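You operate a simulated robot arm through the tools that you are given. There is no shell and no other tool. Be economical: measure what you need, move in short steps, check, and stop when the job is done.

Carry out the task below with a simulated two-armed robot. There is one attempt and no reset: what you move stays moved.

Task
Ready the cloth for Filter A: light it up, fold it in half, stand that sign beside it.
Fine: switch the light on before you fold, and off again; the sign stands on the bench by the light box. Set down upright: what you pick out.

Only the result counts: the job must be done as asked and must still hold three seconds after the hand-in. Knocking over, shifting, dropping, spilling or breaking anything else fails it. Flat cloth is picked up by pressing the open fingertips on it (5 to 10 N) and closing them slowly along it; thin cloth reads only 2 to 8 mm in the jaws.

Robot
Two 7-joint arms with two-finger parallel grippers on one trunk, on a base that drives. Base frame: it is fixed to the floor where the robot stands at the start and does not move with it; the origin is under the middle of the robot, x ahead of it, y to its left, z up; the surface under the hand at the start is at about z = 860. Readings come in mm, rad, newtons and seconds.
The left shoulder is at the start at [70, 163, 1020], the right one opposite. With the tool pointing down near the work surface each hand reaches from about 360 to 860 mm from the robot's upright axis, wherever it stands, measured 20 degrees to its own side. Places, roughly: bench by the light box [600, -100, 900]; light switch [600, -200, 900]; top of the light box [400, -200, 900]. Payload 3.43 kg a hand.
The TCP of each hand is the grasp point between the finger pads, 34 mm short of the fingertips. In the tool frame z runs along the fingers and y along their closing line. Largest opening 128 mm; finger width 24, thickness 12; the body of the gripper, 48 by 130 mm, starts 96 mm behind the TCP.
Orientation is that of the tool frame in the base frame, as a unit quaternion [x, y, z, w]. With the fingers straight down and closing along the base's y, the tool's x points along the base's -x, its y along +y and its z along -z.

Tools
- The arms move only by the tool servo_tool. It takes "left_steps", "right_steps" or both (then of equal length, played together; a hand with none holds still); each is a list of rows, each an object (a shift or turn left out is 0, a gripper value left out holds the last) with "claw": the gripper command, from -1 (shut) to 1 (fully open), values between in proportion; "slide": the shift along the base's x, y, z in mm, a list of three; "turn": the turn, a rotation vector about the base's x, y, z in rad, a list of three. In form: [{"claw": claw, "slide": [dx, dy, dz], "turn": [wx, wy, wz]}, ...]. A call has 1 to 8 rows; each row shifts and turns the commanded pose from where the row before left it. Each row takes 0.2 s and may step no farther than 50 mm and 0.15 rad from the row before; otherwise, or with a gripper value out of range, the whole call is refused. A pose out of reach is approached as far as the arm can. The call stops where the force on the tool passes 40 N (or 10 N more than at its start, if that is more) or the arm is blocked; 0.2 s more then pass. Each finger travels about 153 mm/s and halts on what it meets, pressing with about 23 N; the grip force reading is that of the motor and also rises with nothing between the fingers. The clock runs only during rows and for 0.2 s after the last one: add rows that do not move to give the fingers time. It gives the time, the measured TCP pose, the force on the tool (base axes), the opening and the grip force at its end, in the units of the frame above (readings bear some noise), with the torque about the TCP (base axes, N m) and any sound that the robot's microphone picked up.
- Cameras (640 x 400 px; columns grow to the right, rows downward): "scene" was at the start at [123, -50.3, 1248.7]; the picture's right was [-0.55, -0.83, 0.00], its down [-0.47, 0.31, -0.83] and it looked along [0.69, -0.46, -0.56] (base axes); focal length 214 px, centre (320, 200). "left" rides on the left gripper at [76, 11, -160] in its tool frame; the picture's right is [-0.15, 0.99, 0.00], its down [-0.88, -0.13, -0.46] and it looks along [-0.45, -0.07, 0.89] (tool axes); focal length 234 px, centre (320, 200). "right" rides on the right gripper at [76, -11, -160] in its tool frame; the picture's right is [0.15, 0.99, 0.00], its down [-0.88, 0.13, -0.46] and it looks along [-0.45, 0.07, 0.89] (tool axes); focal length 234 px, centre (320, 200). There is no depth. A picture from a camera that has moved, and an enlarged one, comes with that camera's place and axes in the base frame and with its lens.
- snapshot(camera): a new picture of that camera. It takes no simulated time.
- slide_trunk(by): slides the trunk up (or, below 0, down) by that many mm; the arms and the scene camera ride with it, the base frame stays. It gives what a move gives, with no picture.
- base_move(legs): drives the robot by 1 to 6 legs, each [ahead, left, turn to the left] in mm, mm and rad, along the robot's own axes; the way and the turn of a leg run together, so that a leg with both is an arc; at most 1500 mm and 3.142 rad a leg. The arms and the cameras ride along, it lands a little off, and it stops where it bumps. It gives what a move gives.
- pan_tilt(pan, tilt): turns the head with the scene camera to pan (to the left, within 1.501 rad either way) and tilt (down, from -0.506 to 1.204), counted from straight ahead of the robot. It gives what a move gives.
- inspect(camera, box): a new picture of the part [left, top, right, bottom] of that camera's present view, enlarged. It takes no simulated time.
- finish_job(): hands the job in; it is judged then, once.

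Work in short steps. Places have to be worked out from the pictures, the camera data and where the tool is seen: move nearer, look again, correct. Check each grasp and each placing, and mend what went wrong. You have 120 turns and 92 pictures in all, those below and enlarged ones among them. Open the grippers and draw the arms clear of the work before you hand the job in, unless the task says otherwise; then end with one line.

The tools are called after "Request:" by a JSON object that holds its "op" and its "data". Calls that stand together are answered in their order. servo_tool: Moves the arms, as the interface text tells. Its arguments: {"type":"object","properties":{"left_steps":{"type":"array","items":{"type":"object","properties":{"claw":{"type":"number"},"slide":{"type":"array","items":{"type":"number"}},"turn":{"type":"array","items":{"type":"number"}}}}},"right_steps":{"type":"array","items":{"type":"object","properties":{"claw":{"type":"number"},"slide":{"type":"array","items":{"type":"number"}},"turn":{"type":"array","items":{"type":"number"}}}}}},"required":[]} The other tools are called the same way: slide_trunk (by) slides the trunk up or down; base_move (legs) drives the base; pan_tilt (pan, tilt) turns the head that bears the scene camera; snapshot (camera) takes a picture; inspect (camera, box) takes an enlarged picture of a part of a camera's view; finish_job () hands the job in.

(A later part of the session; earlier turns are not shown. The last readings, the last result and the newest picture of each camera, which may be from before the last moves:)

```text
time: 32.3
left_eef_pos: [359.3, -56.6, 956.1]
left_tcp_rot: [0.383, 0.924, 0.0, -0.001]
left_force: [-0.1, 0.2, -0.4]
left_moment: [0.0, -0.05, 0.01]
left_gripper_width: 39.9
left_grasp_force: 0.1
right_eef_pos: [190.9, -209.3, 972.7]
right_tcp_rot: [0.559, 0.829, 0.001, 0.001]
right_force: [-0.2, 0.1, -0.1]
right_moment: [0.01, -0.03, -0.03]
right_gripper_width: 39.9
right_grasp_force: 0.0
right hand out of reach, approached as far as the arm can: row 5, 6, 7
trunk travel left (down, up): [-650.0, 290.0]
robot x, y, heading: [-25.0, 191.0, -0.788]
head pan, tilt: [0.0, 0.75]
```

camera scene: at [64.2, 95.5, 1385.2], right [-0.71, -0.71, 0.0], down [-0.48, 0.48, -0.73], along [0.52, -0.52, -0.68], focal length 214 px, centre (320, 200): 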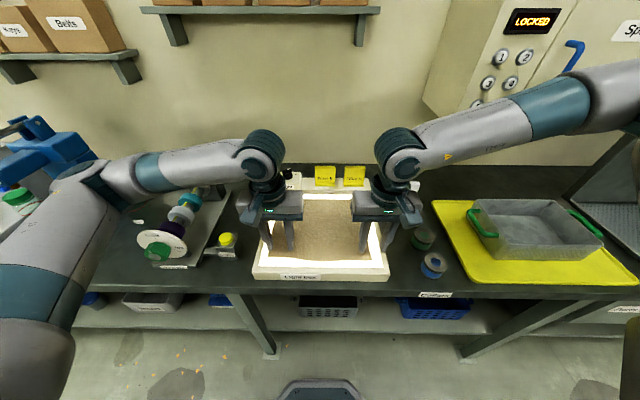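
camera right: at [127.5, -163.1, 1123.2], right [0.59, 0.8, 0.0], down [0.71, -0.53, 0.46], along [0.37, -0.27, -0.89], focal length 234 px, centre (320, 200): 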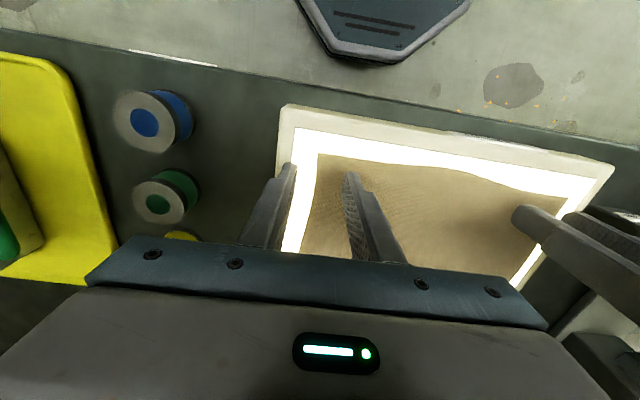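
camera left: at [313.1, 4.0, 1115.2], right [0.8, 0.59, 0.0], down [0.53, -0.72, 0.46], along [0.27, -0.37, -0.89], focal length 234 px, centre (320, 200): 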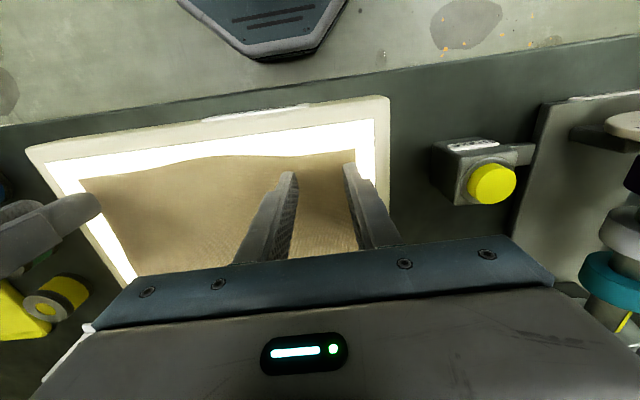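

A lateral limit holds the right arm. I shift the base 40 mm to its left so the right target lies further to its own side.

Request:
{"op": "base_move", "data": {"legs": [[0, 40, 0]]}}

Request:
{"op": "servo_tool", "data": {"right_steps": [{"turn": [0, 0, 0.1]}, {"turn": [0, 0, 0.1]}, {"turn": [0, 0, 0.1]}, {"turn": [0, 0, 0.1]}, {}], "left_steps": [{"slide": [-7, -7, 0]}, {"slide": [-7, -7, 0]}, {"slide": [-7, -7, 0]}, {"slide": [-7, -7, 0]}, {}]}}

```text
time: 33.2
left_eef_pos: [386.5, -31.3, 956.7]
left_tcp_rot: [0.384, 0.923, 0.0, 0.0]
left_force: [0.3, 0.3, -1.5]
left_moment: [0.03, -0.03, 0.02]
left_gripper_width: 39.8
left_grasp_force: 0.0
right_eef_pos: [217.1, -181.8, 971.5]
right_tcp_rot: [0.558, 0.83, 0.001, 0.001]
right_force: [0.2, -0.4, -0.8]
right_moment: [0.03, 0.02, -0.03]
right_gripper_width: 39.9
right_grasp_force: 0.1
trunk travel left (down, up): [-650.0, 290.0]
robot x, y, heading: [-7.1, 216.7, -0.791]
head pan, tilt: [0.0, 0.75]
```

```text
time: 34.4
left_eef_pos: [359.9, -58.6, 956.4]
left_tcp_rot: [0.384, 0.923, -0.001, 0.0]
left_force: [-0.8, 0.3, 0.1]
left_moment: [-0.01, 0.0, 0.01]
left_gripper_width: 39.7
left_grasp_force: 0.0
right_eef_pos: [219.6, -180.6, 972.5]
right_tcp_rot: [0.382, 0.924, 0.002, 0.001]
right_force: [-0.8, -0.6, 0.7]
right_moment: [0.01, 0.0, 0.01]
right_gripper_width: 40.2
right_grasp_force: 0.1
trunk travel left (down, up): [-650.0, 290.0]
robot x, y, heading: [0.1, 220.5, -0.785]
head pan, tilt: [0.0, 0.75]
```

Both arms are now free. I set the right hand at u≈-14 and lower both to z≈945, then look.

Request:
{"op": "servo_tool", "data": {"right_steps": [{"slide": [-6, -12, -10]}, {"slide": [0, 0, -18]}, {}], "left_steps": [{"slide": [0, 0, -5]}, {"slide": [0, 0, -6]}, {}]}}

Request:
{"op": "inspect", "data": {"camera": "scene", "box": [222, 180, 414, 300]}}

Request:
{"op": "snapshot", "data": {"camera": "right"}}

```text
time: 35.2
left_eef_pos: [360.1, -58.4, 944.7]
left_tcp_rot: [0.384, 0.923, -0.001, 0.0]
left_force: [-0.2, 0.4, -0.2]
left_moment: [-0.01, -0.02, -0.01]
left_gripper_width: 39.8
left_grasp_force: 0.1
right_eef_pos: [213.9, -192.4, 944.9]
right_tcp_rot: [0.383, 0.924, 0.002, 0.001]
right_force: [-0.1, 0.2, 0.3]
right_moment: [0.0, 0.01, 0.01]
right_gripper_width: 40.1
right_grasp_force: 0.0
trunk travel left (down, up): [-650.0, 290.0]
robot x, y, heading: [-0.6, 217.5, -0.789]
head pan, tilt: [0.0, 0.75]
```

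```text
3.33 times, centred on (318, 240) of scene
camera zoom: at [91.9, 122.9, 1385.2], right [-0.71, -0.71, 0.0], down [-0.48, 0.48, -0.73], along [0.52, -0.52, -0.68], focal length 715 px, centre (327, 67)
```

zoom: 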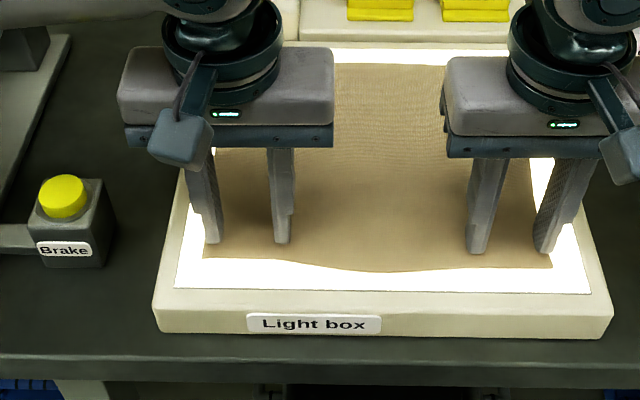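

```text
56 pictures are left
camera right: at [149.8, -145.3, 1103.1], right [0.6, 0.8, 0.0], down [0.71, -0.53, 0.46], along [0.37, -0.27, -0.89], focal length 234 px, centre (320, 200)
```

right: 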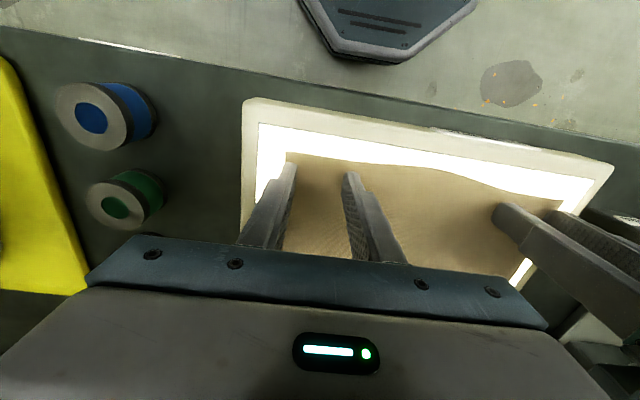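

Tips sit roughly over the cloth's edge strip. I nudge both inward and a bit toward the front edge, then lower to just above contact.

Request:
{"op": "servo_tool", "data": {"right_steps": [{"slide": [3, 11, 0]}, {"slide": [0, 0, -4]}, {"slide": [0, 0, -3]}, {}], "left_steps": [{"slide": [-9, -2, 0]}, {"slide": [0, 0, -4]}, {"slide": [0, 0, -3]}, {}]}}

Request:
{"op": "inspect", "data": {"camera": "scene", "box": [254, 210, 414, 310]}}

```text
time: 36.2
left_eef_pos: [349.7, -59.8, 939.9]
left_tcp_rot: [0.385, 0.923, -0.002, 0.002]
left_force: [4.6, -0.9, 24.6]
left_moment: [0.23, -0.23, -0.06]
left_gripper_width: 40.0
left_grasp_force: 0.1
right_eef_pos: [209.4, -186.7, 941.5]
right_tcp_rot: [0.383, 0.924, 0.002, 0.002]
right_force: [0.6, 0.5, 0.6]
right_moment: [-0.02, -0.02, 0.04]
right_gripper_width: 40.1
right_grasp_force: 0.0
right hand out of reach, approached as far as the arm can: row 1
trunk travel left (down, up): [-650.0, 290.0]
robot x, y, heading: [-1.7, 220.2, -0.785]
head pan, tilt: [0.0, 0.75]
```

```text
4.00 times, centred on (334, 260) of scene
camera zoom: at [91.4, 123.8, 1385.7], right [-0.71, -0.71, 0.0], down [-0.48, 0.48, -0.73], along [0.52, -0.52, -0.68], focal length 858 px, centre (264, -40)
```

zoom: 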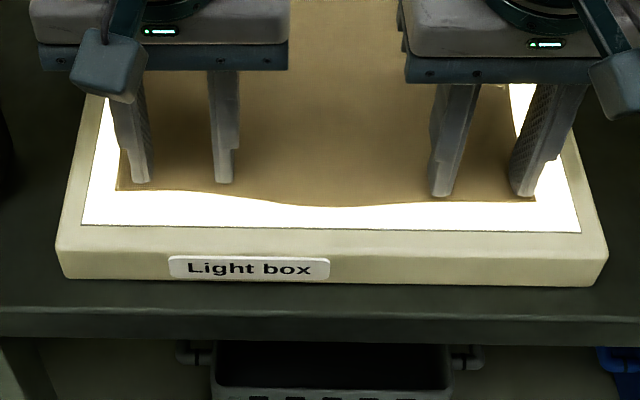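

Left touched at TCP z≈940 with 25 N, so I ease it up 1.8 mm; the right goes down 1.5 mm toward contact.

Request:
{"op": "servo_tool", "data": {"left_steps": [{"slide": [0, 0, 1.8]}, {}], "right_steps": [{"slide": [0, 0, -1.5]}, {}]}}

```text
time: 36.8
left_eef_pos: [350.2, -62.0, 939.9]
left_tcp_rot: [0.385, 0.923, 0.0, 0.001]
left_force: [3.2, -2.9, 17.2]
left_moment: [0.01, -0.12, 0.01]
left_gripper_width: 39.8
left_grasp_force: 0.0
right_eef_pos: [210.2, -186.7, 941.0]
right_tcp_rot: [0.383, 0.924, 0.002, 0.001]
right_force: [-0.9, -0.1, 0.8]
right_moment: [-0.02, 0.02, -0.01]
right_gripper_width: 39.9
right_grasp_force: 0.0
right hand out of reach, approached as far as the arm can: row 1
trunk travel left (down, up): [-650.0, 290.0]
robot x, y, heading: [-1.7, 217.9, -0.79]
head pan, tilt: [0.0, 0.75]
```

The right arm is again on its limit. I raise both hands 15 mm, shift the base a bit more back and left, and re-place.

Request:
{"op": "servo_tool", "data": {"left_steps": [{"slide": [0, 0, 15]}, {}], "right_steps": [{"slide": [0, 0, 15]}, {}]}}

Request:
{"op": "base_move", "data": {"legs": [[-30, 40, 0]]}}

```text
time: 37.4
left_eef_pos: [350.6, -60.4, 955.4]
left_tcp_rot: [0.384, 0.923, 0.0, 0.0]
left_force: [0.9, 0.0, 0.3]
left_moment: [0.03, 0.0, -0.02]
left_gripper_width: 40.1
left_grasp_force: 0.1
right_eef_pos: [209.6, -186.9, 956.3]
right_tcp_rot: [0.383, 0.924, 0.0, 0.001]
right_force: [-0.4, 0.3, 0.5]
right_moment: [0.05, 0.0, -0.01]
right_gripper_width: 39.7
right_grasp_force: 0.0
trunk travel left (down, up): [-650.0, 290.0]
robot x, y, heading: [1.2, 219.7, -0.786]
head pan, tilt: [0.0, 0.75]
```

```text
time: 38.3
left_eef_pos: [356.7, -12.0, 953.6]
left_tcp_rot: [0.385, 0.923, 0.0, 0.0]
left_force: [1.0, -0.4, 0.4]
left_moment: [0.02, -0.04, 0.03]
left_gripper_width: 39.9
left_grasp_force: 0.1
right_eef_pos: [217.2, -139.7, 956.3]
right_tcp_rot: [0.383, 0.924, 0.002, 0.001]
right_force: [-0.5, -0.9, 0.5]
right_moment: [-0.01, -0.03, 0.03]
right_gripper_width: 39.9
right_grasp_force: 0.0
trunk travel left (down, up): [-650.0, 290.0]
robot x, y, heading: [7.0, 266.5, -0.789]
head pan, tilt: [0.0, 0.75]
```

Now I return both hands to the grasp spots, right slightly more inboard, at z≈945.

Request:
{"op": "servo_tool", "data": {"left_steps": [{"slide": [-2, -17, 0]}, {"slide": [-2, -16, 0]}, {"slide": [-2, -16, 0]}, {"slide": [0, 0, -9]}, {}], "right_steps": [{"slide": [-1, -15, 0]}, {"slide": [-1, -14, 0]}, {"slide": [-1, -14, 0]}, {"slide": [0, 0, -12]}, {}]}}

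Request:
{"op": "inspect", "data": {"camera": "scene", "box": [270, 180, 430, 280]}}

```text
time: 39.5
left_eef_pos: [350.8, -60.0, 946.7]
left_tcp_rot: [0.385, 0.923, 0.001, 0.0]
left_force: [1.6, 1.1, 0.5]
left_moment: [0.01, -0.02, 0.02]
left_gripper_width: 39.9
left_grasp_force: 0.0
right_eef_pos: [213.3, -181.0, 943.0]
right_tcp_rot: [0.383, 0.924, 0.002, 0.001]
right_force: [0.4, -0.1, 1.5]
right_moment: [-0.04, 0.0, 0.02]
right_gripper_width: 40.3
right_grasp_force: 0.0
trunk travel left (down, up): [-650.0, 290.0]
robot x, y, heading: [6.9, 266.4, -0.788]
head pan, tilt: [0.0, 0.75]
```

```text
4.00 times, centred on (350, 230) of scene
camera zoom: at [99.2, 171.8, 1385.2], right [-0.71, -0.71, 0.0], down [-0.48, 0.48, -0.73], along [0.52, -0.52, -0.68], focal length 858 px, centre (200, 80)
```

zoom: 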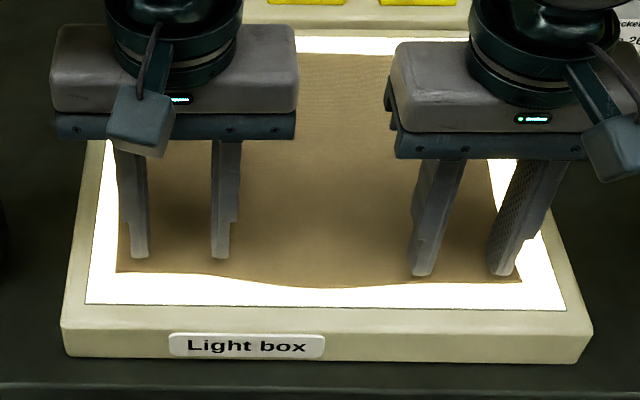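

Both are clear and over the cloth. I lower to contact in fine steps.

Request:
{"op": "servo_tool", "data": {"left_steps": [{"slide": [0, 0, -4]}, {"slide": [0, 0, -2.5]}, {}], "right_steps": [{"slide": [0, 0, -2]}, {"slide": [0, 0, -1]}, {}]}}

```text
time: 40.3
left_eef_pos: [350.8, -60.9, 940.4]
left_tcp_rot: [0.385, 0.923, -0.002, 0.001]
left_force: [2.0, -0.8, 10.5]
left_moment: [0.04, -0.06, 0.0]
left_gripper_width: 40.0
left_grasp_force: 0.1
right_eef_pos: [214.1, -182.0, 941.3]
right_tcp_rot: [0.383, 0.924, 0.001, 0.001]
right_force: [-0.6, -0.2, 0.8]
right_moment: [-0.06, -0.02, 0.01]
right_gripper_width: 40.0
right_grasp_force: 0.0
trunk travel left (down, up): [-650.0, 290.0]
robot x, y, heading: [9.6, 268.1, -0.79]
head pan, tilt: [0.0, 0.75]
```

Left reads 10.5 N; I ease it 0.3 mm and lower the right another 1.5 mm.

Request:
{"op": "servo_tool", "data": {"left_steps": [{"slide": [0, 0, 0.3]}, {}], "right_steps": [{"slide": [0, 0, -1.5]}, {}]}}

```text
time: 40.9
left_eef_pos: [350.3, -60.6, 939.9]
left_tcp_rot: [0.384, 0.924, 0.0, 0.002]
left_force: [2.0, -1.0, 6.2]
left_moment: [-0.03, -0.07, -0.01]
left_gripper_width: 39.7
left_grasp_force: 0.0
right_eef_pos: [214.1, -181.0, 940.5]
right_tcp_rot: [0.384, 0.923, 0.001, 0.001]
right_force: [-1.6, -1.0, 12.6]
right_moment: [-0.16, 0.2, 0.0]
right_gripper_width: 40.1
right_grasp_force: 0.2
trunk travel left (down, up): [-650.0, 290.0]
robot x, y, heading: [5.7, 265.6, -0.792]
head pan, tilt: [0.0, 0.75]
```

Left 6 N is good; right 12.6 N, so I ease it 0.4 mm and close both slowly along the cloth.

Request:
{"op": "servo_tool", "data": {"left_steps": [{"claw": -0.375}, {"claw": -0.45}, {"claw": -0.53}, {"claw": -0.61}, {"claw": -0.69}, {"claw": -0.77}, {"claw": -0.85}, {"claw": -0.92}], "right_steps": [{"slide": [0, 0, -0.0], "claw": -0.375}, {"slide": [0, 0, 0.4], "claw": -0.45}, {"claw": -0.53}, {"claw": -0.61}, {"claw": -0.69}, {"claw": -0.77}, {"claw": -0.85}, {"claw": -0.92}]}}

Request:
{"op": "servo_tool", "data": {"left_steps": [{"claw": -1}, {"claw": -1}, {}], "right_steps": [{"claw": -1}, {"claw": -1}, {}]}}

Request:
{"op": "inspect", "data": {"camera": "scene", "box": [270, 180, 430, 280]}}

```text
time: 42.7
left_eef_pos: [350.5, -60.9, 941.4]
left_tcp_rot: [0.384, 0.923, -0.001, 0.0]
left_force: [-2.4, -2.8, 6.1]
left_moment: [-0.04, 0.09, 0.05]
left_gripper_width: 5.8
left_grasp_force: 0.1
right_eef_pos: [212.9, -180.1, 940.8]
right_tcp_rot: [0.383, 0.924, 0.001, 0.002]
right_force: [1.9, 2.8, 13.4]
right_moment: [0.1, 0.0, 0.0]
right_gripper_width: 4.8
right_grasp_force: 0.1
trunk travel left (down, up): [-650.0, 290.0]
robot x, y, heading: [7.5, 263.4, -0.788]
head pan, tilt: [0.0, 0.75]
```

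```text
time: 43.5
left_eef_pos: [349.6, -60.5, 939.7]
left_tcp_rot: [0.385, 0.923, -0.001, 0.001]
left_force: [-4.5, -3.7, 4.7]
left_moment: [-0.12, 0.15, 0.06]
left_gripper_width: 2.2
left_grasp_force: 23.1
right_eef_pos: [214.5, -180.5, 940.6]
right_tcp_rot: [0.382, 0.924, 0.001, 0.001]
right_force: [2.4, 4.2, 13.2]
right_moment: [0.15, -0.04, -0.01]
right_gripper_width: 2.3
right_grasp_force: 23.3
trunk travel left (down, up): [-650.0, 290.0]
robot x, y, heading: [5.5, 267.1, -0.792]
head pan, tilt: [0.0, 0.75]
```

```text
4.00 times, centred on (350, 230) of scene
camera zoom: at [98.7, 172.6, 1385.3], right [-0.71, -0.71, 0.0], down [-0.48, 0.48, -0.73], along [0.52, -0.52, -0.68], focal length 858 px, centre (200, 80)
```

zoom: 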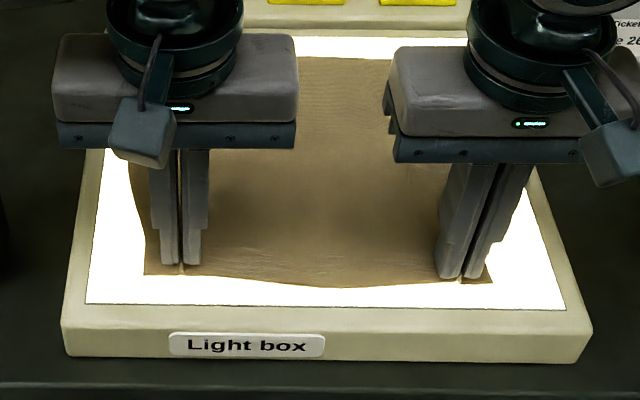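

Both jaws read about 2 mm with cloth gathered. I lift 30 mm together and check.

Request:
{"op": "servo_tool", "data": {"left_steps": [{"slide": [0, 0, 10]}, {"slide": [0, 0, 10]}, {"slide": [3, -3, 10]}, {}], "right_steps": [{"slide": [0, 0, 10]}, {"slide": [0, 0, 10]}, {"slide": [3, -3, 10]}, {}]}}

Request:
{"op": "inspect", "data": {"camera": "scene", "box": [270, 180, 430, 280]}}

```text
time: 44.5
left_eef_pos: [354.1, -64.1, 969.9]
left_tcp_rot: [0.385, 0.923, 0.0, 0.0]
left_force: [-3.9, -3.6, -0.2]
left_moment: [-0.11, 0.14, 0.06]
left_gripper_width: 2.0
left_grasp_force: 23.1
right_eef_pos: [217.4, -184.3, 970.3]
right_tcp_rot: [0.383, 0.924, 0.001, 0.001]
right_force: [3.9, 4.1, 0.5]
right_moment: [0.13, -0.11, 0.02]
right_gripper_width: 2.3
right_grasp_force: 22.5
trunk travel left (down, up): [-650.0, 290.0]
robot x, y, heading: [7.4, 265.7, -0.789]
head pan, tilt: [0.0, 0.75]
```

```text
4.00 times, centred on (350, 230) of scene
camera zoom: at [99.5, 171.3, 1385.1], right [-0.71, -0.71, 0.0], down [-0.48, 0.48, -0.73], along [0.52, -0.52, -0.68], focal length 858 px, centre (200, 80)
```

zoom: 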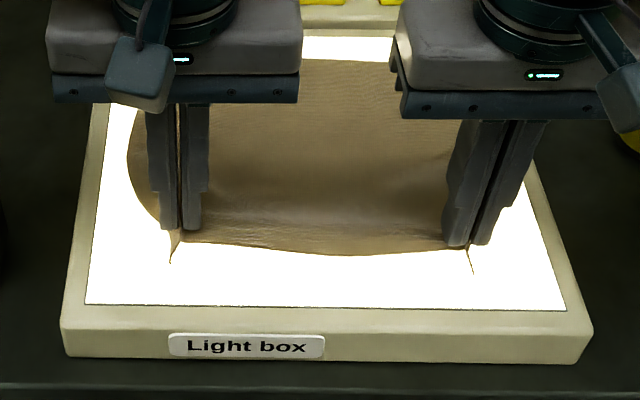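

Both corners hold, with about 5 N tension between hands. I relax that slightly and carry the edge over in an arc, slowly.

Request:
{"op": "servo_tool", "data": {"left_steps": [{"slide": [3, -11, 15]}, {"slide": [7, -7, 15]}, {"slide": [10, -10, 13]}, {"slide": [11, -11, 12]}, {"slide": [12, -12, 8]}, {"slide": [12, -12, 5]}, {"slide": [12, -12, 0]}, {"slide": [12, -12, 0]}], "right_steps": [{"slide": [11, -3, 15]}, {"slide": [7, -7, 15]}, {"slide": [10, -10, 13]}, {"slide": [11, -11, 12]}, {"slide": [12, -12, 8]}, {"slide": [12, -12, 5]}, {"slide": [12, -12, 0]}, {"slide": [12, -12, 0]}]}}

Request:
{"op": "snapshot", "data": {"camera": "scene"}}

```text
time: 46.3
left_eef_pos: [432.8, -152.3, 1036.4]
left_tcp_rot: [0.385, 0.923, 0.001, -0.001]
left_force: [-0.2, 0.1, -0.2]
left_moment: [0.04, -0.01, 0.0]
left_gripper_width: 2.2
left_grasp_force: 22.8
right_eef_pos: [305.1, -265.2, 1038.2]
right_tcp_rot: [0.383, 0.924, 0.002, -0.001]
right_force: [0.3, -0.6, -1.1]
right_moment: [0.02, 0.03, -0.01]
right_gripper_width: 2.5
right_grasp_force: 23.1
trunk travel left (down, up): [-650.0, 290.0]
robot x, y, heading: [10.2, 266.4, -0.789]
head pan, tilt: [0.0, 0.75]
```

```text
51 pictures are left
camera scene: at [100.4, 170.0, 1385.0], right [-0.71, -0.71, 0.0], down [-0.48, 0.48, -0.73], along [0.52, -0.52, -0.68], focal length 214 px, centre (320, 200)
```

scene: 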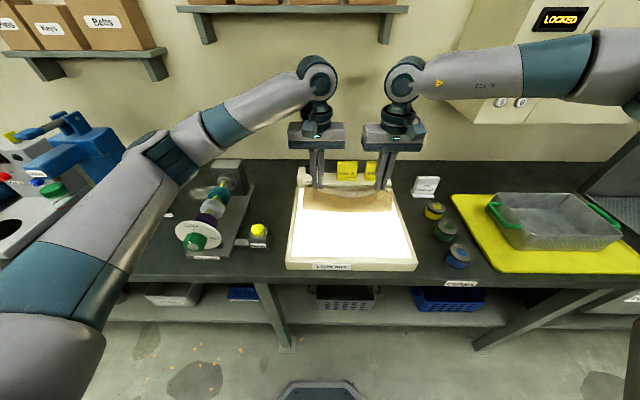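

Halfway over, fold forming evenly. I continue the arc down toward the back edge.

Request:
{"op": "servo_tool", "data": {"left_steps": [{"slide": [12.4, -12.4, -5]}, {"slide": [12.4, -12.4, -5]}, {"slide": [10.6, -10.6, -11]}, {"slide": [10.6, -10.6, -11]}, {"slide": [7.8, -7.8, -13]}, {"slide": [6.4, -6.4, -13]}, {"slide": [5.7, -5.7, -12]}, {"slide": [4, -4, -8]}], "right_steps": [{"slide": [12.4, -12.4, -5]}, {"slide": [12.4, -12.4, -5]}, {"slide": [10.6, -10.6, -11]}, {"slide": [10.6, -10.6, -11]}, {"slide": [7.8, -7.8, -13]}, {"slide": [6.4, -6.4, -13]}, {"slide": [5.7, -5.7, -12]}, {"slide": [4, -4, -8]}]}}

Request:
{"op": "inspect", "data": {"camera": "scene", "box": [270, 150, 430, 250]}}

Request:
{"op": "snapshot", "data": {"camera": "left"}}

Request:
{"op": "snapshot", "data": {"camera": "right"}}

```text
time: 47.7
left_eef_pos: [482.4, -211.1, 988.2]
left_tcp_rot: [0.391, 0.92, -0.007, -0.003]
left_force: [-16.6, -11.9, 1.2]
left_moment: [-0.41, 0.57, 0.0]
left_gripper_width: 2.3
left_grasp_force: 22.9
right_eef_pos: [317.5, -321.4, 995.8]
right_tcp_rot: [0.38, 0.925, 0.006, 0.007]
right_force: [15.5, 11.8, -1.3]
right_moment: [0.43, -0.59, 0.05]
right_gripper_width: 2.2
right_grasp_force: 23.1
right hand out of reach, approached as far as the arm can: row 1, 2, 3, 4, 5, 6
trunk travel left (down, up): [-650.0, 290.0]
robot x, y, heading: [7.3, 267.8, -0.789]
head pan, tilt: [0.0, 0.75]
stopped in row 6 (right hand): the force on the tool passed its limit at 41 N (the readings are from after the stop); the commanded pose is now the measured one
```

```text
4.00 times, centred on (350, 200) of scene
camera zoom: at [99.8, 170.6, 1385.1], right [-0.71, -0.71, 0.0], down [-0.48, 0.48, -0.73], along [0.52, -0.52, -0.68], focal length 858 px, centre (200, 200)
```

zoom: 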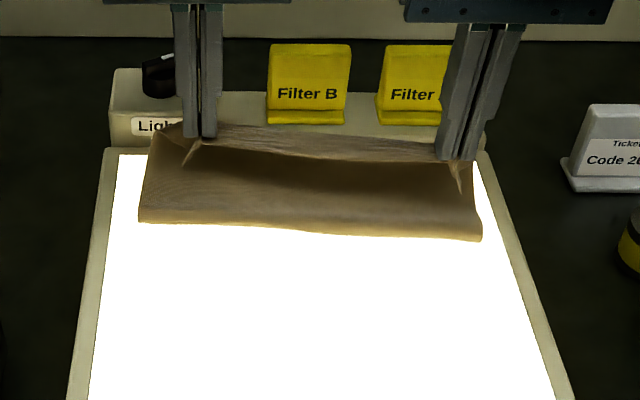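

```text
49 pictures are left
camera left: at [439.1, -148.2, 1146.8], right [0.81, 0.58, -0.01], down [0.52, -0.72, 0.46], along [0.26, -0.38, -0.89], focal length 234 px, centre (320, 200)
```

left: 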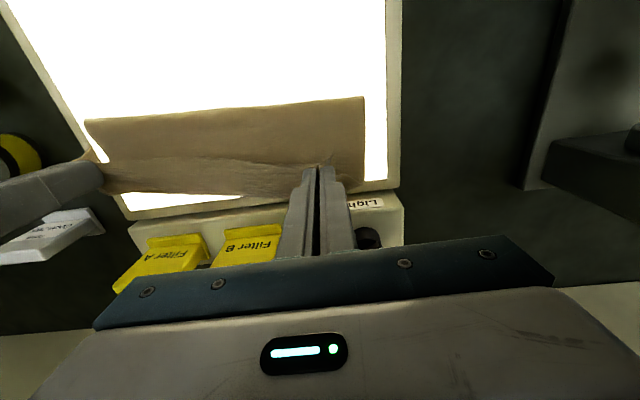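

```text
48 pictures are left
camera right: at [252.9, -275.3, 1154.3], right [0.59, 0.81, 0.02], down [0.71, -0.53, 0.46], along [0.38, -0.26, -0.89], focal length 234 px, centre (320, 200)
```

right: 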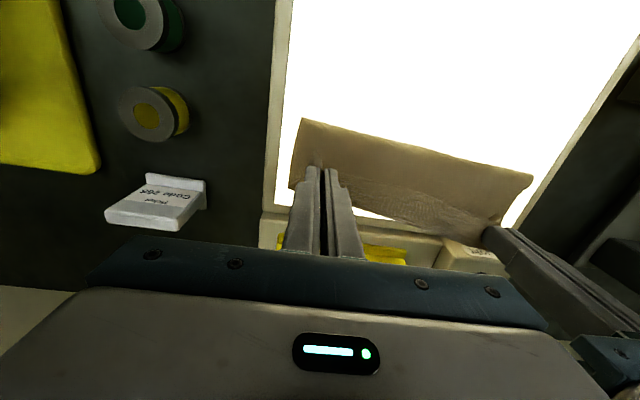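

The right arm hit its far limit and the hands strained apart. I back the left hand level with the right and ease tension, then drive the base forward 45 mm so both regain reach.

Request:
{"op": "servo_tool", "data": {"left_steps": [{"slide": [-7, -7, 0]}, {"slide": [-10, 10, 0]}, {"slide": [-10, 10, 0]}, {}]}}

Request:
{"op": "base_move", "data": {"legs": [[45, 0, 0]]}}

Request:
{"op": "inspect", "data": {"camera": "scene", "box": [270, 150, 430, 250]}}

```text
time: 48.7
left_eef_pos: [459.0, -198.1, 988.9]
left_tcp_rot: [0.388, 0.922, -0.002, -0.001]
left_force: [-5.5, -5.2, 0.1]
left_moment: [-0.17, 0.17, 0.02]
left_gripper_width: 2.1
left_grasp_force: 22.9
right_eef_pos: [315.0, -323.5, 995.3]
right_tcp_rot: [0.382, 0.924, 0.005, 0.003]
right_force: [5.3, 5.2, -0.5]
right_moment: [0.13, -0.17, 0.04]
right_gripper_width: 2.0
right_grasp_force: 23.2
trunk travel left (down, up): [-650.0, 290.0]
robot x, y, heading: [4.9, 269.1, -0.786]
head pan, tilt: [0.0, 0.75]
```

```text
time: 49.6
left_eef_pos: [489.3, -226.9, 989.0]
left_tcp_rot: [0.388, 0.921, -0.005, -0.001]
left_force: [-4.4, -4.8, -0.6]
left_moment: [-0.14, 0.16, 0.02]
left_gripper_width: 2.0
left_grasp_force: 23.5
right_eef_pos: [346.6, -353.2, 997.1]
right_tcp_rot: [0.381, 0.925, 0.004, 0.006]
right_force: [3.8, 4.1, -0.1]
right_moment: [0.11, -0.18, 0.05]
right_gripper_width: 2.1
right_grasp_force: 23.0
trunk travel left (down, up): [-650.0, 290.0]
robot x, y, heading: [34.8, 236.7, -0.787]
head pan, tilt: [0.0, 0.75]
```

```text
4.00 times, centred on (350, 200) of scene
camera zoom: at [129.6, 141.3, 1385.5], right [-0.71, -0.71, 0.0], down [-0.48, 0.48, -0.73], along [0.52, -0.52, -0.68], focal length 858 px, centre (200, 200)
```

zoom: 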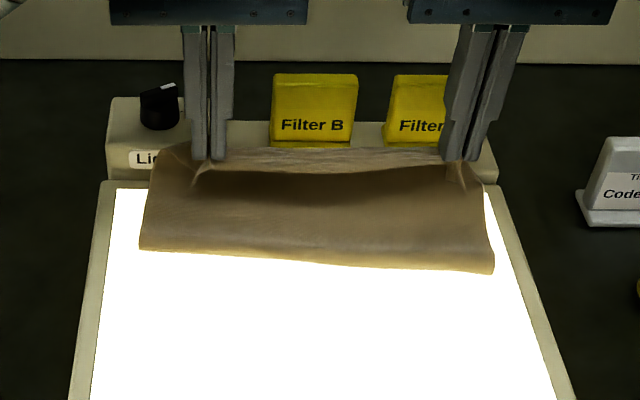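

Tension is now low. Before lowering I check where the back edge of the bottom layer lies.

Request:
{"op": "snapshot", "data": {"camera": "left"}}

Request:
{"op": "inspect", "data": {"camera": "scene", "box": [290, 165, 410, 240]}}

```text
46 pictures are left
camera left: at [443.9, -164.2, 1148.2], right [0.81, 0.59, -0.01], down [0.52, -0.72, 0.46], along [0.26, -0.38, -0.89], focal length 234 px, centre (320, 200)
```

left: 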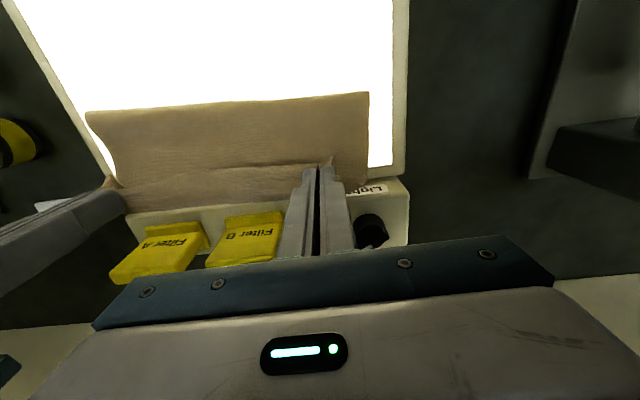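

```text
5.33 times, centred on (350, 202) of scene
camera zoom: at [129.6, 141.3, 1385.5], right [-0.71, -0.71, 0.0], down [-0.48, 0.48, -0.73], along [0.52, -0.52, -0.68], focal length 1144 px, centre (160, 187)
```

zoom: 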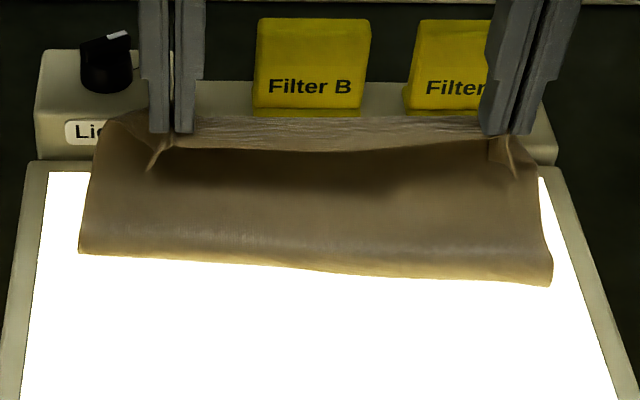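

The fold line sits further back than expected, so the bottom layer may have been pushed. I reverse the arc partway, also re-centring laterally, to see the back edge.

Request:
{"op": "servo_tool", "data": {"left_steps": [{"slide": [-16, 20, 10]}, {"slide": [-16, 20, 10]}, {"slide": [-16, 20, 5]}, {"slide": [-16, 20, 5]}, {"slide": [-16, 20, 0]}, {"slide": [-17, 21, 0]}, {}], "right_steps": [{"slide": [-14, 22, 8]}, {"slide": [-15, 22, 8]}, {"slide": [-15, 22, 4]}, {"slide": [-15, 22, 4]}, {"slide": [-15, 22, 0]}, {"slide": [-16, 22, 0]}, {}]}}

Request:
{"op": "inspect", "data": {"camera": "scene", "box": [260, 150, 420, 250]}}

Request:
{"op": "snapshot", "data": {"camera": "left"}}

```text
time: 51.2
left_eef_pos: [392.9, -107.8, 1017.1]
left_tcp_rot: [0.388, 0.921, -0.005, -0.002]
left_force: [0.2, -0.3, -0.4]
left_moment: [0.02, -0.02, 0.0]
left_gripper_width: 2.0
left_grasp_force: 23.1
right_eef_pos: [257.1, -223.8, 1019.7]
right_tcp_rot: [0.38, 0.925, 0.005, 0.004]
right_force: [-0.2, 0.0, 1.0]
right_moment: [0.03, 0.03, -0.02]
right_gripper_width: 2.1
right_grasp_force: 23.0
trunk travel left (down, up): [-650.0, 290.0]
robot x, y, heading: [36.4, 237.9, -0.789]
head pan, tilt: [0.0, 0.75]
```

```text
4.00 times, centred on (340, 200) of scene
camera zoom: at [131.3, 139.1, 1385.0], right [-0.71, -0.71, 0.0], down [-0.48, 0.48, -0.73], along [0.52, -0.52, -0.68], focal length 858 px, centre (240, 200)
```

zoom: 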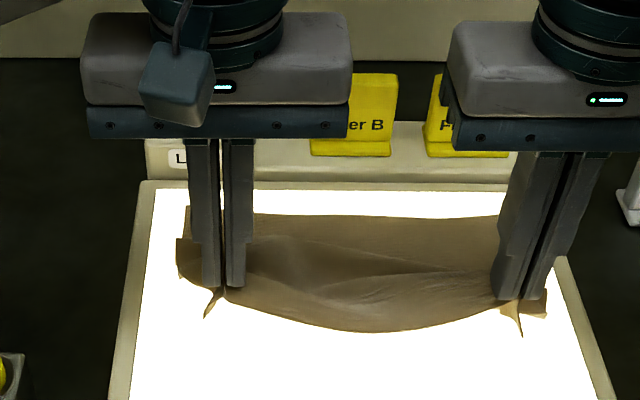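

```text
43 pictures are left
camera left: at [347.6, -44.3, 1176.4], right [0.81, 0.59, -0.01], down [0.53, -0.72, 0.46], along [0.26, -0.37, -0.89], focal length 234 px, centre (320, 200)
```

left: 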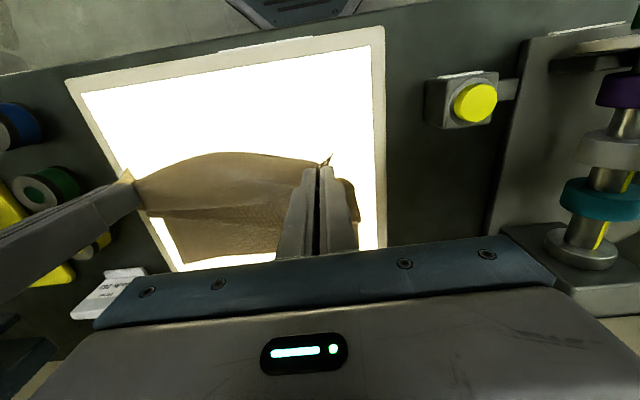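

The back edge has stayed in place (n≈509/497), so the fold was sound. With both arms now in reach, I carry the edge over again to about 20 mm above the back edge.

Request:
{"op": "servo_tool", "data": {"left_steps": [{"slide": [14.1, -14.1, 8]}, {"slide": [17.7, -17.7, 0]}, {"slide": [17.7, -17.7, -3]}, {"slide": [17.7, -17.7, -10]}, {"slide": [15.6, -15.6, -18]}, {"slide": [12.7, -12.7, -18]}, {"slide": [8.5, -8.5, -17]}, {}], "right_steps": [{"slide": [14.1, -14.1, 8]}, {"slide": [17.7, -17.7, 0]}, {"slide": [17.7, -17.7, -3]}, {"slide": [17.7, -17.7, -10]}, {"slide": [15.6, -15.6, -18]}, {"slide": [12.7, -12.7, -18]}, {"slide": [8.5, -8.5, -17]}, {}]}}

Request:
{"op": "inspect", "data": {"camera": "scene", "box": [260, 150, 420, 250]}}

```text
time: 53.0
left_eef_pos: [495.9, -212.1, 961.8]
left_tcp_rot: [0.389, 0.921, -0.006, -0.002]
left_force: [-13.8, -10.5, 1.6]
left_moment: [-0.37, 0.48, 0.05]
left_gripper_width: 2.2
left_grasp_force: 23.1
right_eef_pos: [338.9, -328.5, 969.4]
right_tcp_rot: [0.379, 0.925, 0.007, 0.008]
right_force: [13.5, 11.0, -0.5]
right_moment: [0.38, -0.47, 0.05]
right_gripper_width: 2.1
right_grasp_force: 22.7
right hand out of reach, approached as far as the arm can: row 6, 7
trunk travel left (down, up): [-650.0, 290.0]
robot x, y, heading: [35.5, 234.5, -0.791]
head pan, tilt: [0.0, 0.75]
```

```text
4.00 times, centred on (340, 200) of scene
camera zoom: at [130.5, 140.3, 1385.2], right [-0.71, -0.71, 0.0], down [-0.48, 0.48, -0.73], along [0.52, -0.52, -0.68], focal length 858 px, centre (240, 200)
```

zoom: 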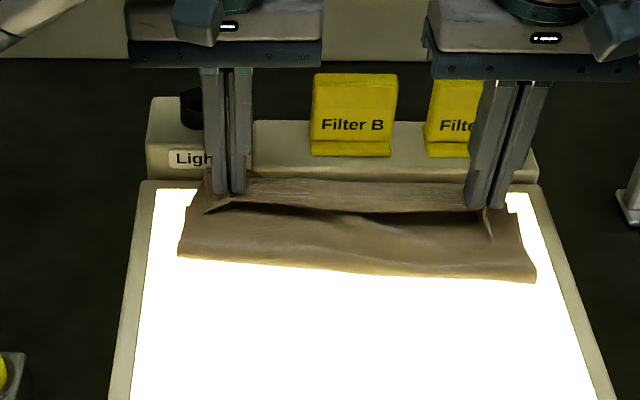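

The right arm again fell short by about 22 mm. I back the left off to match, drive forward 50 mm more, and then correct.

Request:
{"op": "servo_tool", "data": {"left_steps": [{"slide": [-14, 2, 5]}, {"slide": [-14, 12, 5]}, {"slide": [-10, 10, 0]}, {}], "right_steps": [{"slide": [0, 0, 5]}, {}, {}, {}]}}

Request:
{"op": "base_move", "data": {"legs": [[45, 0, 0]]}}

```text
time: 54.0
left_eef_pos: [458.8, -187.5, 970.0]
left_tcp_rot: [0.388, 0.922, -0.005, -0.002]
left_force: [-1.7, -3.6, 0.2]
left_moment: [-0.15, 0.1, 0.02]
left_gripper_width: 2.1
left_grasp_force: 23.1
right_eef_pos: [337.6, -330.2, 973.9]
right_tcp_rot: [0.381, 0.925, 0.004, 0.005]
right_force: [3.1, 2.8, -0.4]
right_moment: [0.12, -0.08, 0.02]
right_gripper_width: 2.3
right_grasp_force: 22.8
trunk travel left (down, up): [-650.0, 290.0]
robot x, y, heading: [38.6, 234.4, -0.789]
head pan, tilt: [0.0, 0.75]
```

```text
time: 54.9
left_eef_pos: [488.2, -216.7, 971.9]
left_tcp_rot: [0.388, 0.922, -0.004, -0.001]
left_force: [-2.4, -3.4, 0.7]
left_moment: [-0.15, 0.04, 0.03]
left_gripper_width: 2.2
left_grasp_force: 21.9
right_eef_pos: [366.8, -359.9, 975.6]
right_tcp_rot: [0.38, 0.925, 0.004, 0.005]
right_force: [3.3, 2.8, 1.0]
right_moment: [0.1, -0.05, 0.03]
right_gripper_width: 2.1
right_grasp_force: 23.2
trunk travel left (down, up): [-650.0, 290.0]
robot x, y, heading: [68.1, 207.0, -0.784]
head pan, tilt: [0.0, 0.75]
```

Now I align both over their back-edge targets and lower to about 10 mm above the surface.

Request:
{"op": "servo_tool", "data": {"left_steps": [{"slide": [6, 1, 0]}, {"slide": [6, 1, -5]}, {"slide": [0, 0, -10]}, {"slide": [0, 0, -8]}, {}], "right_steps": [{"slide": [0, 13, 0]}, {"slide": [0, 14, -5]}, {"slide": [0, 0, -12]}, {"slide": [0, 0, -9]}, {}]}}

Request:
{"op": "inspect", "data": {"camera": "scene", "box": [260, 150, 420, 250]}}

Request:
{"op": "snapshot", "data": {"camera": "left"}}

Request:
{"op": "snapshot", "data": {"camera": "right"}}

```text
time: 56.1
left_eef_pos: [500.3, -217.4, 946.9]
left_tcp_rot: [0.388, 0.922, -0.004, -0.002]
left_force: [-1.0, -2.2, 2.6]
left_moment: [0.01, 0.07, 0.01]
left_gripper_width: 2.0
left_grasp_force: 22.9
right_eef_pos: [357.9, -337.1, 951.4]
right_tcp_rot: [0.381, 0.925, 0.006, 0.005]
right_force: [0.9, 1.6, 0.1]
right_moment: [0.08, -0.1, -0.03]
right_gripper_width: 2.3
right_grasp_force: 23.4
right hand out of reach, approached as far as the arm can: row 2, 3
trunk travel left (down, up): [-650.0, 290.0]
robot x, y, heading: [66.2, 203.8, -0.789]
head pan, tilt: [0.0, 0.75]
```

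```text
4.00 times, centred on (340, 200) of scene
camera zoom: at [161.5, 108.7, 1385.1], right [-0.71, -0.71, 0.0], down [-0.48, 0.48, -0.73], along [0.52, -0.52, -0.68], focal length 858 px, centre (240, 200)
```

zoom: 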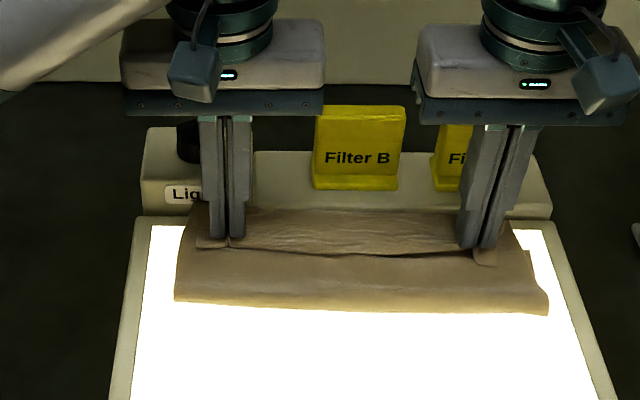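

```text
40 pictures are left
camera left: at [456.3, -153.8, 1106.0], right [0.81, 0.59, -0.01], down [0.52, -0.72, 0.46], along [0.26, -0.38, -0.89], focal length 234 px, centre (320, 200)
```

left: 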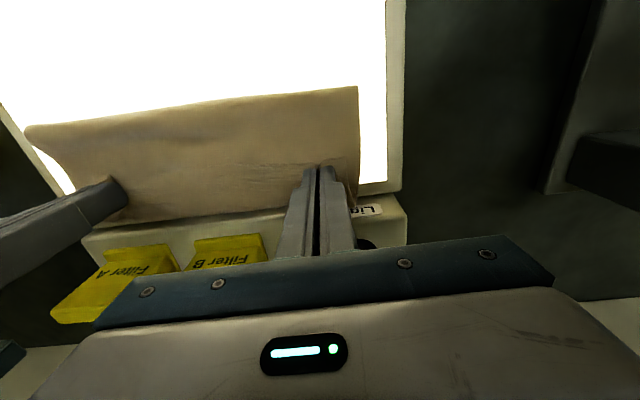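

```text
39 pictures are left
camera right: at [292.7, -290.5, 1110.1], right [0.59, 0.8, 0.01], down [0.71, -0.53, 0.46], along [0.38, -0.26, -0.89], focal length 234 px, centre (320, 200)
```

right: 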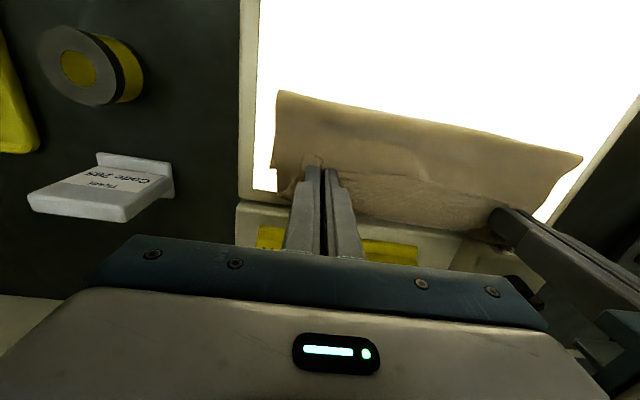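

The pinched edge throws the cloth forward under the fingers and pushed the bottom layer against the ledge, with fold line at n≈443 rather than ≈395. I undo it and regrip with jaws closing across the edge instead. First, reverse the arc.

Request:
{"op": "servo_tool", "data": {"left_steps": [{"slide": [-11.5, 11.5, 15]}, {"slide": [-11.5, 11.5, 15]}, {"slide": [-11.5, 11.5, 15]}, {"slide": [-11.5, 11.5, 10]}, {"slide": [-11.5, 11.5, 5]}, {"slide": [-11.5, 11.5, 0]}, {"slide": [-11.5, 11.5, 0]}, {"slide": [-11.5, 11.5, 0]}], "right_steps": [{"slide": [-11.5, 11.5, 15]}, {"slide": [-11.5, 11.5, 15]}, {"slide": [-11.5, 11.5, 15]}, {"slide": [-11.5, 11.5, 10]}, {"slide": [-11.5, 11.5, 5]}, {"slide": [-11.5, 11.5, 0]}, {"slide": [-11.5, 11.5, 0]}, {"slide": [-11.5, 11.5, 0]}]}}

Request:
{"op": "base_move", "data": {"legs": [[-85, 0, 0]]}}

```text
time: 57.9
left_eef_pos: [408.0, -123.9, 1006.7]
left_tcp_rot: [0.389, 0.921, -0.004, -0.001]
left_force: [0.5, -1.2, -0.6]
left_moment: [-0.05, 0.01, 0.01]
left_gripper_width: 2.4
left_grasp_force: 23.2
right_eef_pos: [267.7, -244.4, 1010.1]
right_tcp_rot: [0.381, 0.924, 0.004, 0.004]
right_force: [0.5, 0.7, 0.4]
right_moment: [0.0, -0.01, 0.01]
right_gripper_width: 2.3
right_grasp_force: 23.1
trunk travel left (down, up): [-650.0, 290.0]
robot x, y, heading: [68.7, 201.3, -0.789]
head pan, tilt: [0.0, 0.75]
```

```text
time: 59.0
left_eef_pos: [349.7, -64.2, 1007.5]
left_tcp_rot: [0.388, 0.922, -0.004, -0.002]
left_force: [-0.8, -1.6, 0.5]
left_moment: [-0.03, 0.0, -0.04]
left_gripper_width: 1.8
left_grasp_force: 23.2
right_eef_pos: [208.8, -184.8, 1011.0]
right_tcp_rot: [0.382, 0.924, 0.006, 0.005]
right_force: [0.9, 0.8, 0.4]
right_moment: [-0.01, -0.05, 0.01]
right_gripper_width: 2.3
right_grasp_force: 23.3
trunk travel left (down, up): [-650.0, 290.0]
robot x, y, heading: [9.4, 263.4, -0.786]
head pan, tilt: [0.0, 0.75]
```

I lower both hands to lay the front edge flat, pulling slightly toward me.

Request:
{"op": "servo_tool", "data": {"left_steps": [{"slide": [0, 0, -15]}, {"slide": [-1, 1, -15]}, {"slide": [-1, 1, -15]}, {"slide": [-2, 2, -13]}, {"slide": [-2, 2, -5]}, {}], "right_steps": [{"slide": [0, 0, -15]}, {"slide": [-1, 1, -15]}, {"slide": [-1, 1, -15]}, {"slide": [-1, 1, -13]}, {"slide": [-1, 1, -8]}, {}]}}

Request:
{"op": "inspect", "data": {"camera": "scene", "box": [260, 150, 452, 270]}}

```text
time: 60.4
left_eef_pos: [344.0, -59.7, 943.8]
left_tcp_rot: [0.388, 0.922, -0.004, -0.001]
left_force: [0.8, -1.8, 7.4]
left_moment: [-0.01, 0.02, 0.0]
left_gripper_width: 2.1
left_grasp_force: 22.6
right_eef_pos: [204.4, -179.9, 944.2]
right_tcp_rot: [0.381, 0.925, 0.005, 0.005]
right_force: [-0.3, 0.1, 1.7]
right_moment: [0.0, 0.0, -0.04]
right_gripper_width: 2.2
right_grasp_force: 23.0
trunk travel left (down, up): [-650.0, 290.0]
robot x, y, heading: [9.7, 264.0, -0.789]
head pan, tilt: [0.0, 0.75]
```

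```text
3.33 times, centred on (356, 210) of scene
camera zoom: at [101.9, 169.1, 1385.3], right [-0.71, -0.71, 0.0], down [-0.48, 0.48, -0.73], along [0.52, -0.52, -0.68], focal length 715 px, centre (200, 167)
```

zoom: 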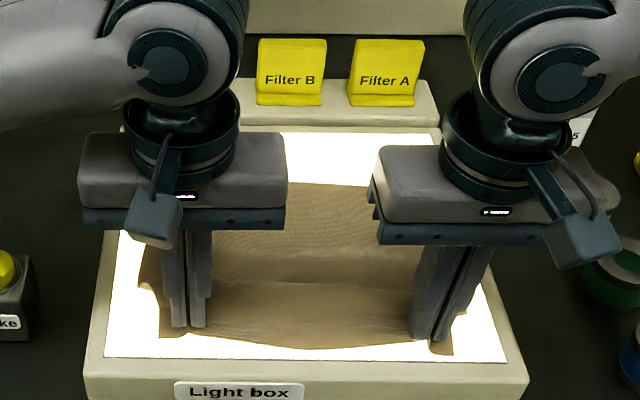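

Reversing dragged the slack cloth toward me, so it slides easily. New plan: lift the cloth fully so it hangs, lay its lower half away from me starting at the front, then bring the held edge back on top. That way the cloth leaves the jaws on the correct side. First, lift straight up.

Request:
{"op": "servo_tool", "data": {"left_steps": [{"slide": [1, -1, 31]}, {"slide": [1, -1, 31]}, {"slide": [1, -1, 31]}, {"slide": [1, -1, 31]}, {"slide": [1, -1, 31]}, {"slide": [1, -1, 31]}, {"slide": [1, -1, 31]}, {"slide": [0, 0, 31]}], "right_steps": [{"slide": [2, -2, 31]}, {"slide": [2, -2, 31]}, {"slide": [2, -2, 31]}, {"slide": [2, -2, 31]}, {"slide": [2, -2, 31]}, {"slide": [2, -2, 31]}, {"slide": [1, -1, 31]}, {"slide": [0, 0, 31]}]}}

Request:
{"op": "snapshot", "data": {"camera": "scene"}}

```text
time: 62.1
left_eef_pos: [349.5, -65.3, 1193.9]
left_tcp_rot: [0.389, 0.921, -0.004, -0.002]
left_force: [0.0, -0.4, -0.4]
left_moment: [-0.05, -0.02, -0.01]
left_gripper_width: 2.1
left_grasp_force: 22.8
right_eef_pos: [216.9, -193.6, 1191.9]
right_tcp_rot: [0.382, 0.924, 0.004, 0.005]
right_force: [-0.2, 0.3, -0.1]
right_moment: [0.0, -0.03, -0.01]
right_gripper_width: 2.5
right_grasp_force: 23.2
trunk travel left (down, up): [-650.0, 290.0]
robot x, y, heading: [12.9, 265.6, -0.789]
head pan, tilt: [0.0, 0.75]
```

```text
37 pictures are left
camera scene: at [100.9, 170.0, 1385.2], right [-0.71, -0.71, 0.0], down [-0.48, 0.48, -0.73], along [0.52, -0.52, -0.68], focal length 214 px, centre (320, 200)
```

scene: 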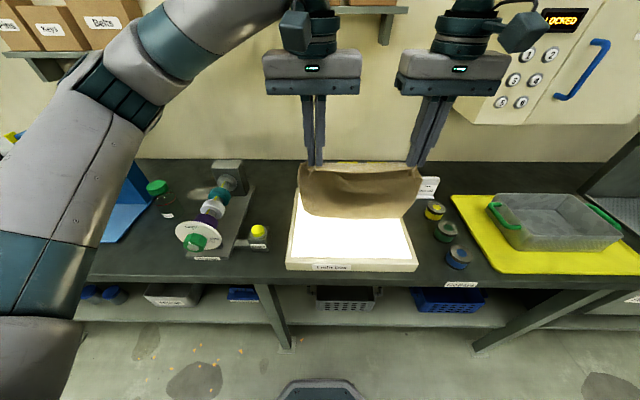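

The cloth hangs but seems still slanted; I wait a second for it to settle and look closer.

Request:
{"op": "servo_tool", "data": {"left_steps": [{}, {}, {}, {}, {}]}}

Request:
{"op": "inspect", "data": {"camera": "scene", "box": [270, 140, 462, 260]}}

Request:
{"op": "snapshot", "data": {"camera": "left"}}

```text
time: 63.4
left_eef_pos: [349.4, -65.6, 1191.7]
left_tcp_rot: [0.389, 0.921, -0.004, -0.002]
left_force: [-0.4, -0.7, 0.3]
left_moment: [0.0, 0.01, 0.06]
left_gripper_width: 2.1
left_grasp_force: 22.9
right_eef_pos: [216.4, -194.5, 1193.0]
right_tcp_rot: [0.381, 0.925, 0.005, 0.005]
right_force: [1.0, 1.2, 0.2]
right_moment: [0.02, 0.01, -0.02]
right_gripper_width: 2.1
right_grasp_force: 22.5
trunk travel left (down, up): [-650.0, 290.0]
robot x, y, heading: [8.5, 266.6, -0.784]
head pan, tilt: [0.0, 0.75]
```

```text
3.33 times, centred on (366, 200) of scene
camera zoom: at [102.0, 168.9, 1385.1], right [-0.71, -0.71, 0.0], down [-0.48, 0.48, -0.73], along [0.52, -0.52, -0.68], focal length 715 px, centre (167, 200)
```

zoom: 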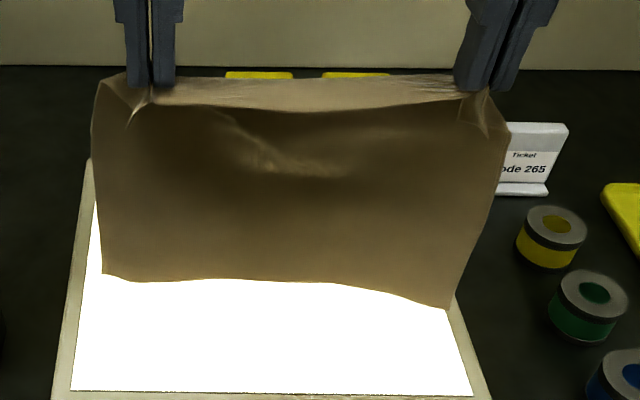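

```text
35 pictures are left
camera left: at [305.5, -3.2, 1350.8], right [0.81, 0.59, -0.01], down [0.52, -0.72, 0.46], along [0.26, -0.37, -0.89], focal length 234 px, centre (320, 200)
```

left: 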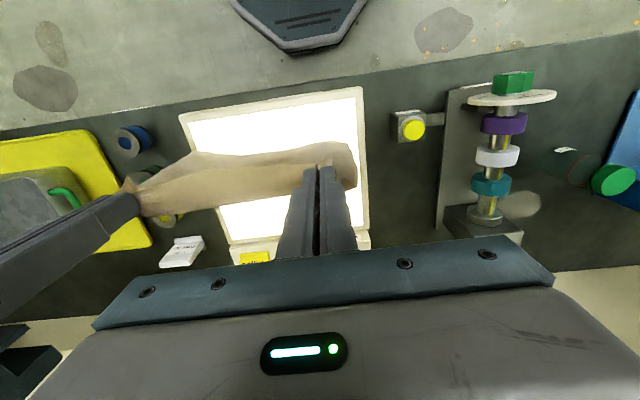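

It hangs freely (length ≈236, bottom about 45 mm up, at n≈315). I lower until the bottom edge touches and begin laying it away from me on a 45° path.

Request:
{"op": "servo_tool", "data": {"left_steps": [{"slide": [0, 0, -22]}, {"slide": [2, -2, -22]}, {"slide": [10, -10, -10]}, {"slide": [9, -9, -11]}, {"slide": [9, -9, -11]}, {"slide": [9, -9, -12]}, {"slide": [8, -8, -12]}, {}], "right_steps": [{"slide": [0, 0, -22]}, {"slide": [2, -2, -22]}, {"slide": [10, -10, -10]}, {"slide": [9, -9, -11]}, {"slide": [9, -9, -11]}, {"slide": [9, -9, -12]}, {"slide": [8, -8, -12]}, {}]}}

Request:
{"op": "inspect", "data": {"camera": "scene", "box": [270, 140, 462, 260]}}

```text
time: 65.2
left_eef_pos: [397.7, -112.7, 1092.6]
left_tcp_rot: [0.388, 0.922, -0.003, -0.002]
left_force: [-0.6, 0.1, 0.4]
left_moment: [-0.01, -0.03, 0.02]
left_gripper_width: 2.0
left_grasp_force: 23.1
right_eef_pos: [263.6, -240.0, 1091.9]
right_tcp_rot: [0.381, 0.925, 0.004, 0.004]
right_force: [0.1, 0.1, -0.7]
right_moment: [-0.01, -0.04, 0.0]
right_gripper_width: 2.3
right_grasp_force: 22.7
trunk travel left (down, up): [-650.0, 290.0]
robot x, y, heading: [7.8, 263.7, -0.789]
head pan, tilt: [0.0, 0.75]
```

```text
3.33 times, centred on (366, 200) of scene
camera zoom: at [101.3, 169.6, 1385.2], right [-0.71, -0.71, 0.0], down [-0.48, 0.48, -0.73], along [0.52, -0.52, -0.68], focal length 715 px, centre (167, 200)
```

zoom: 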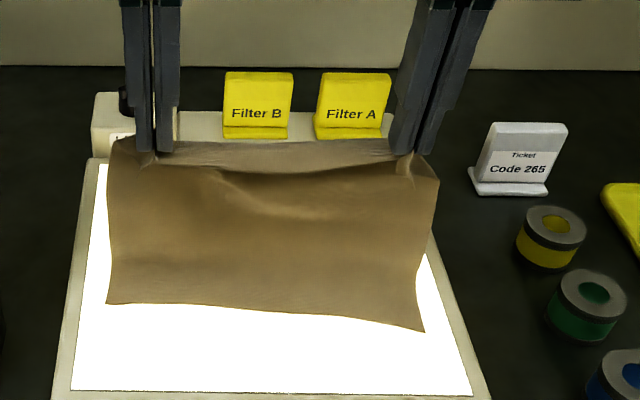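

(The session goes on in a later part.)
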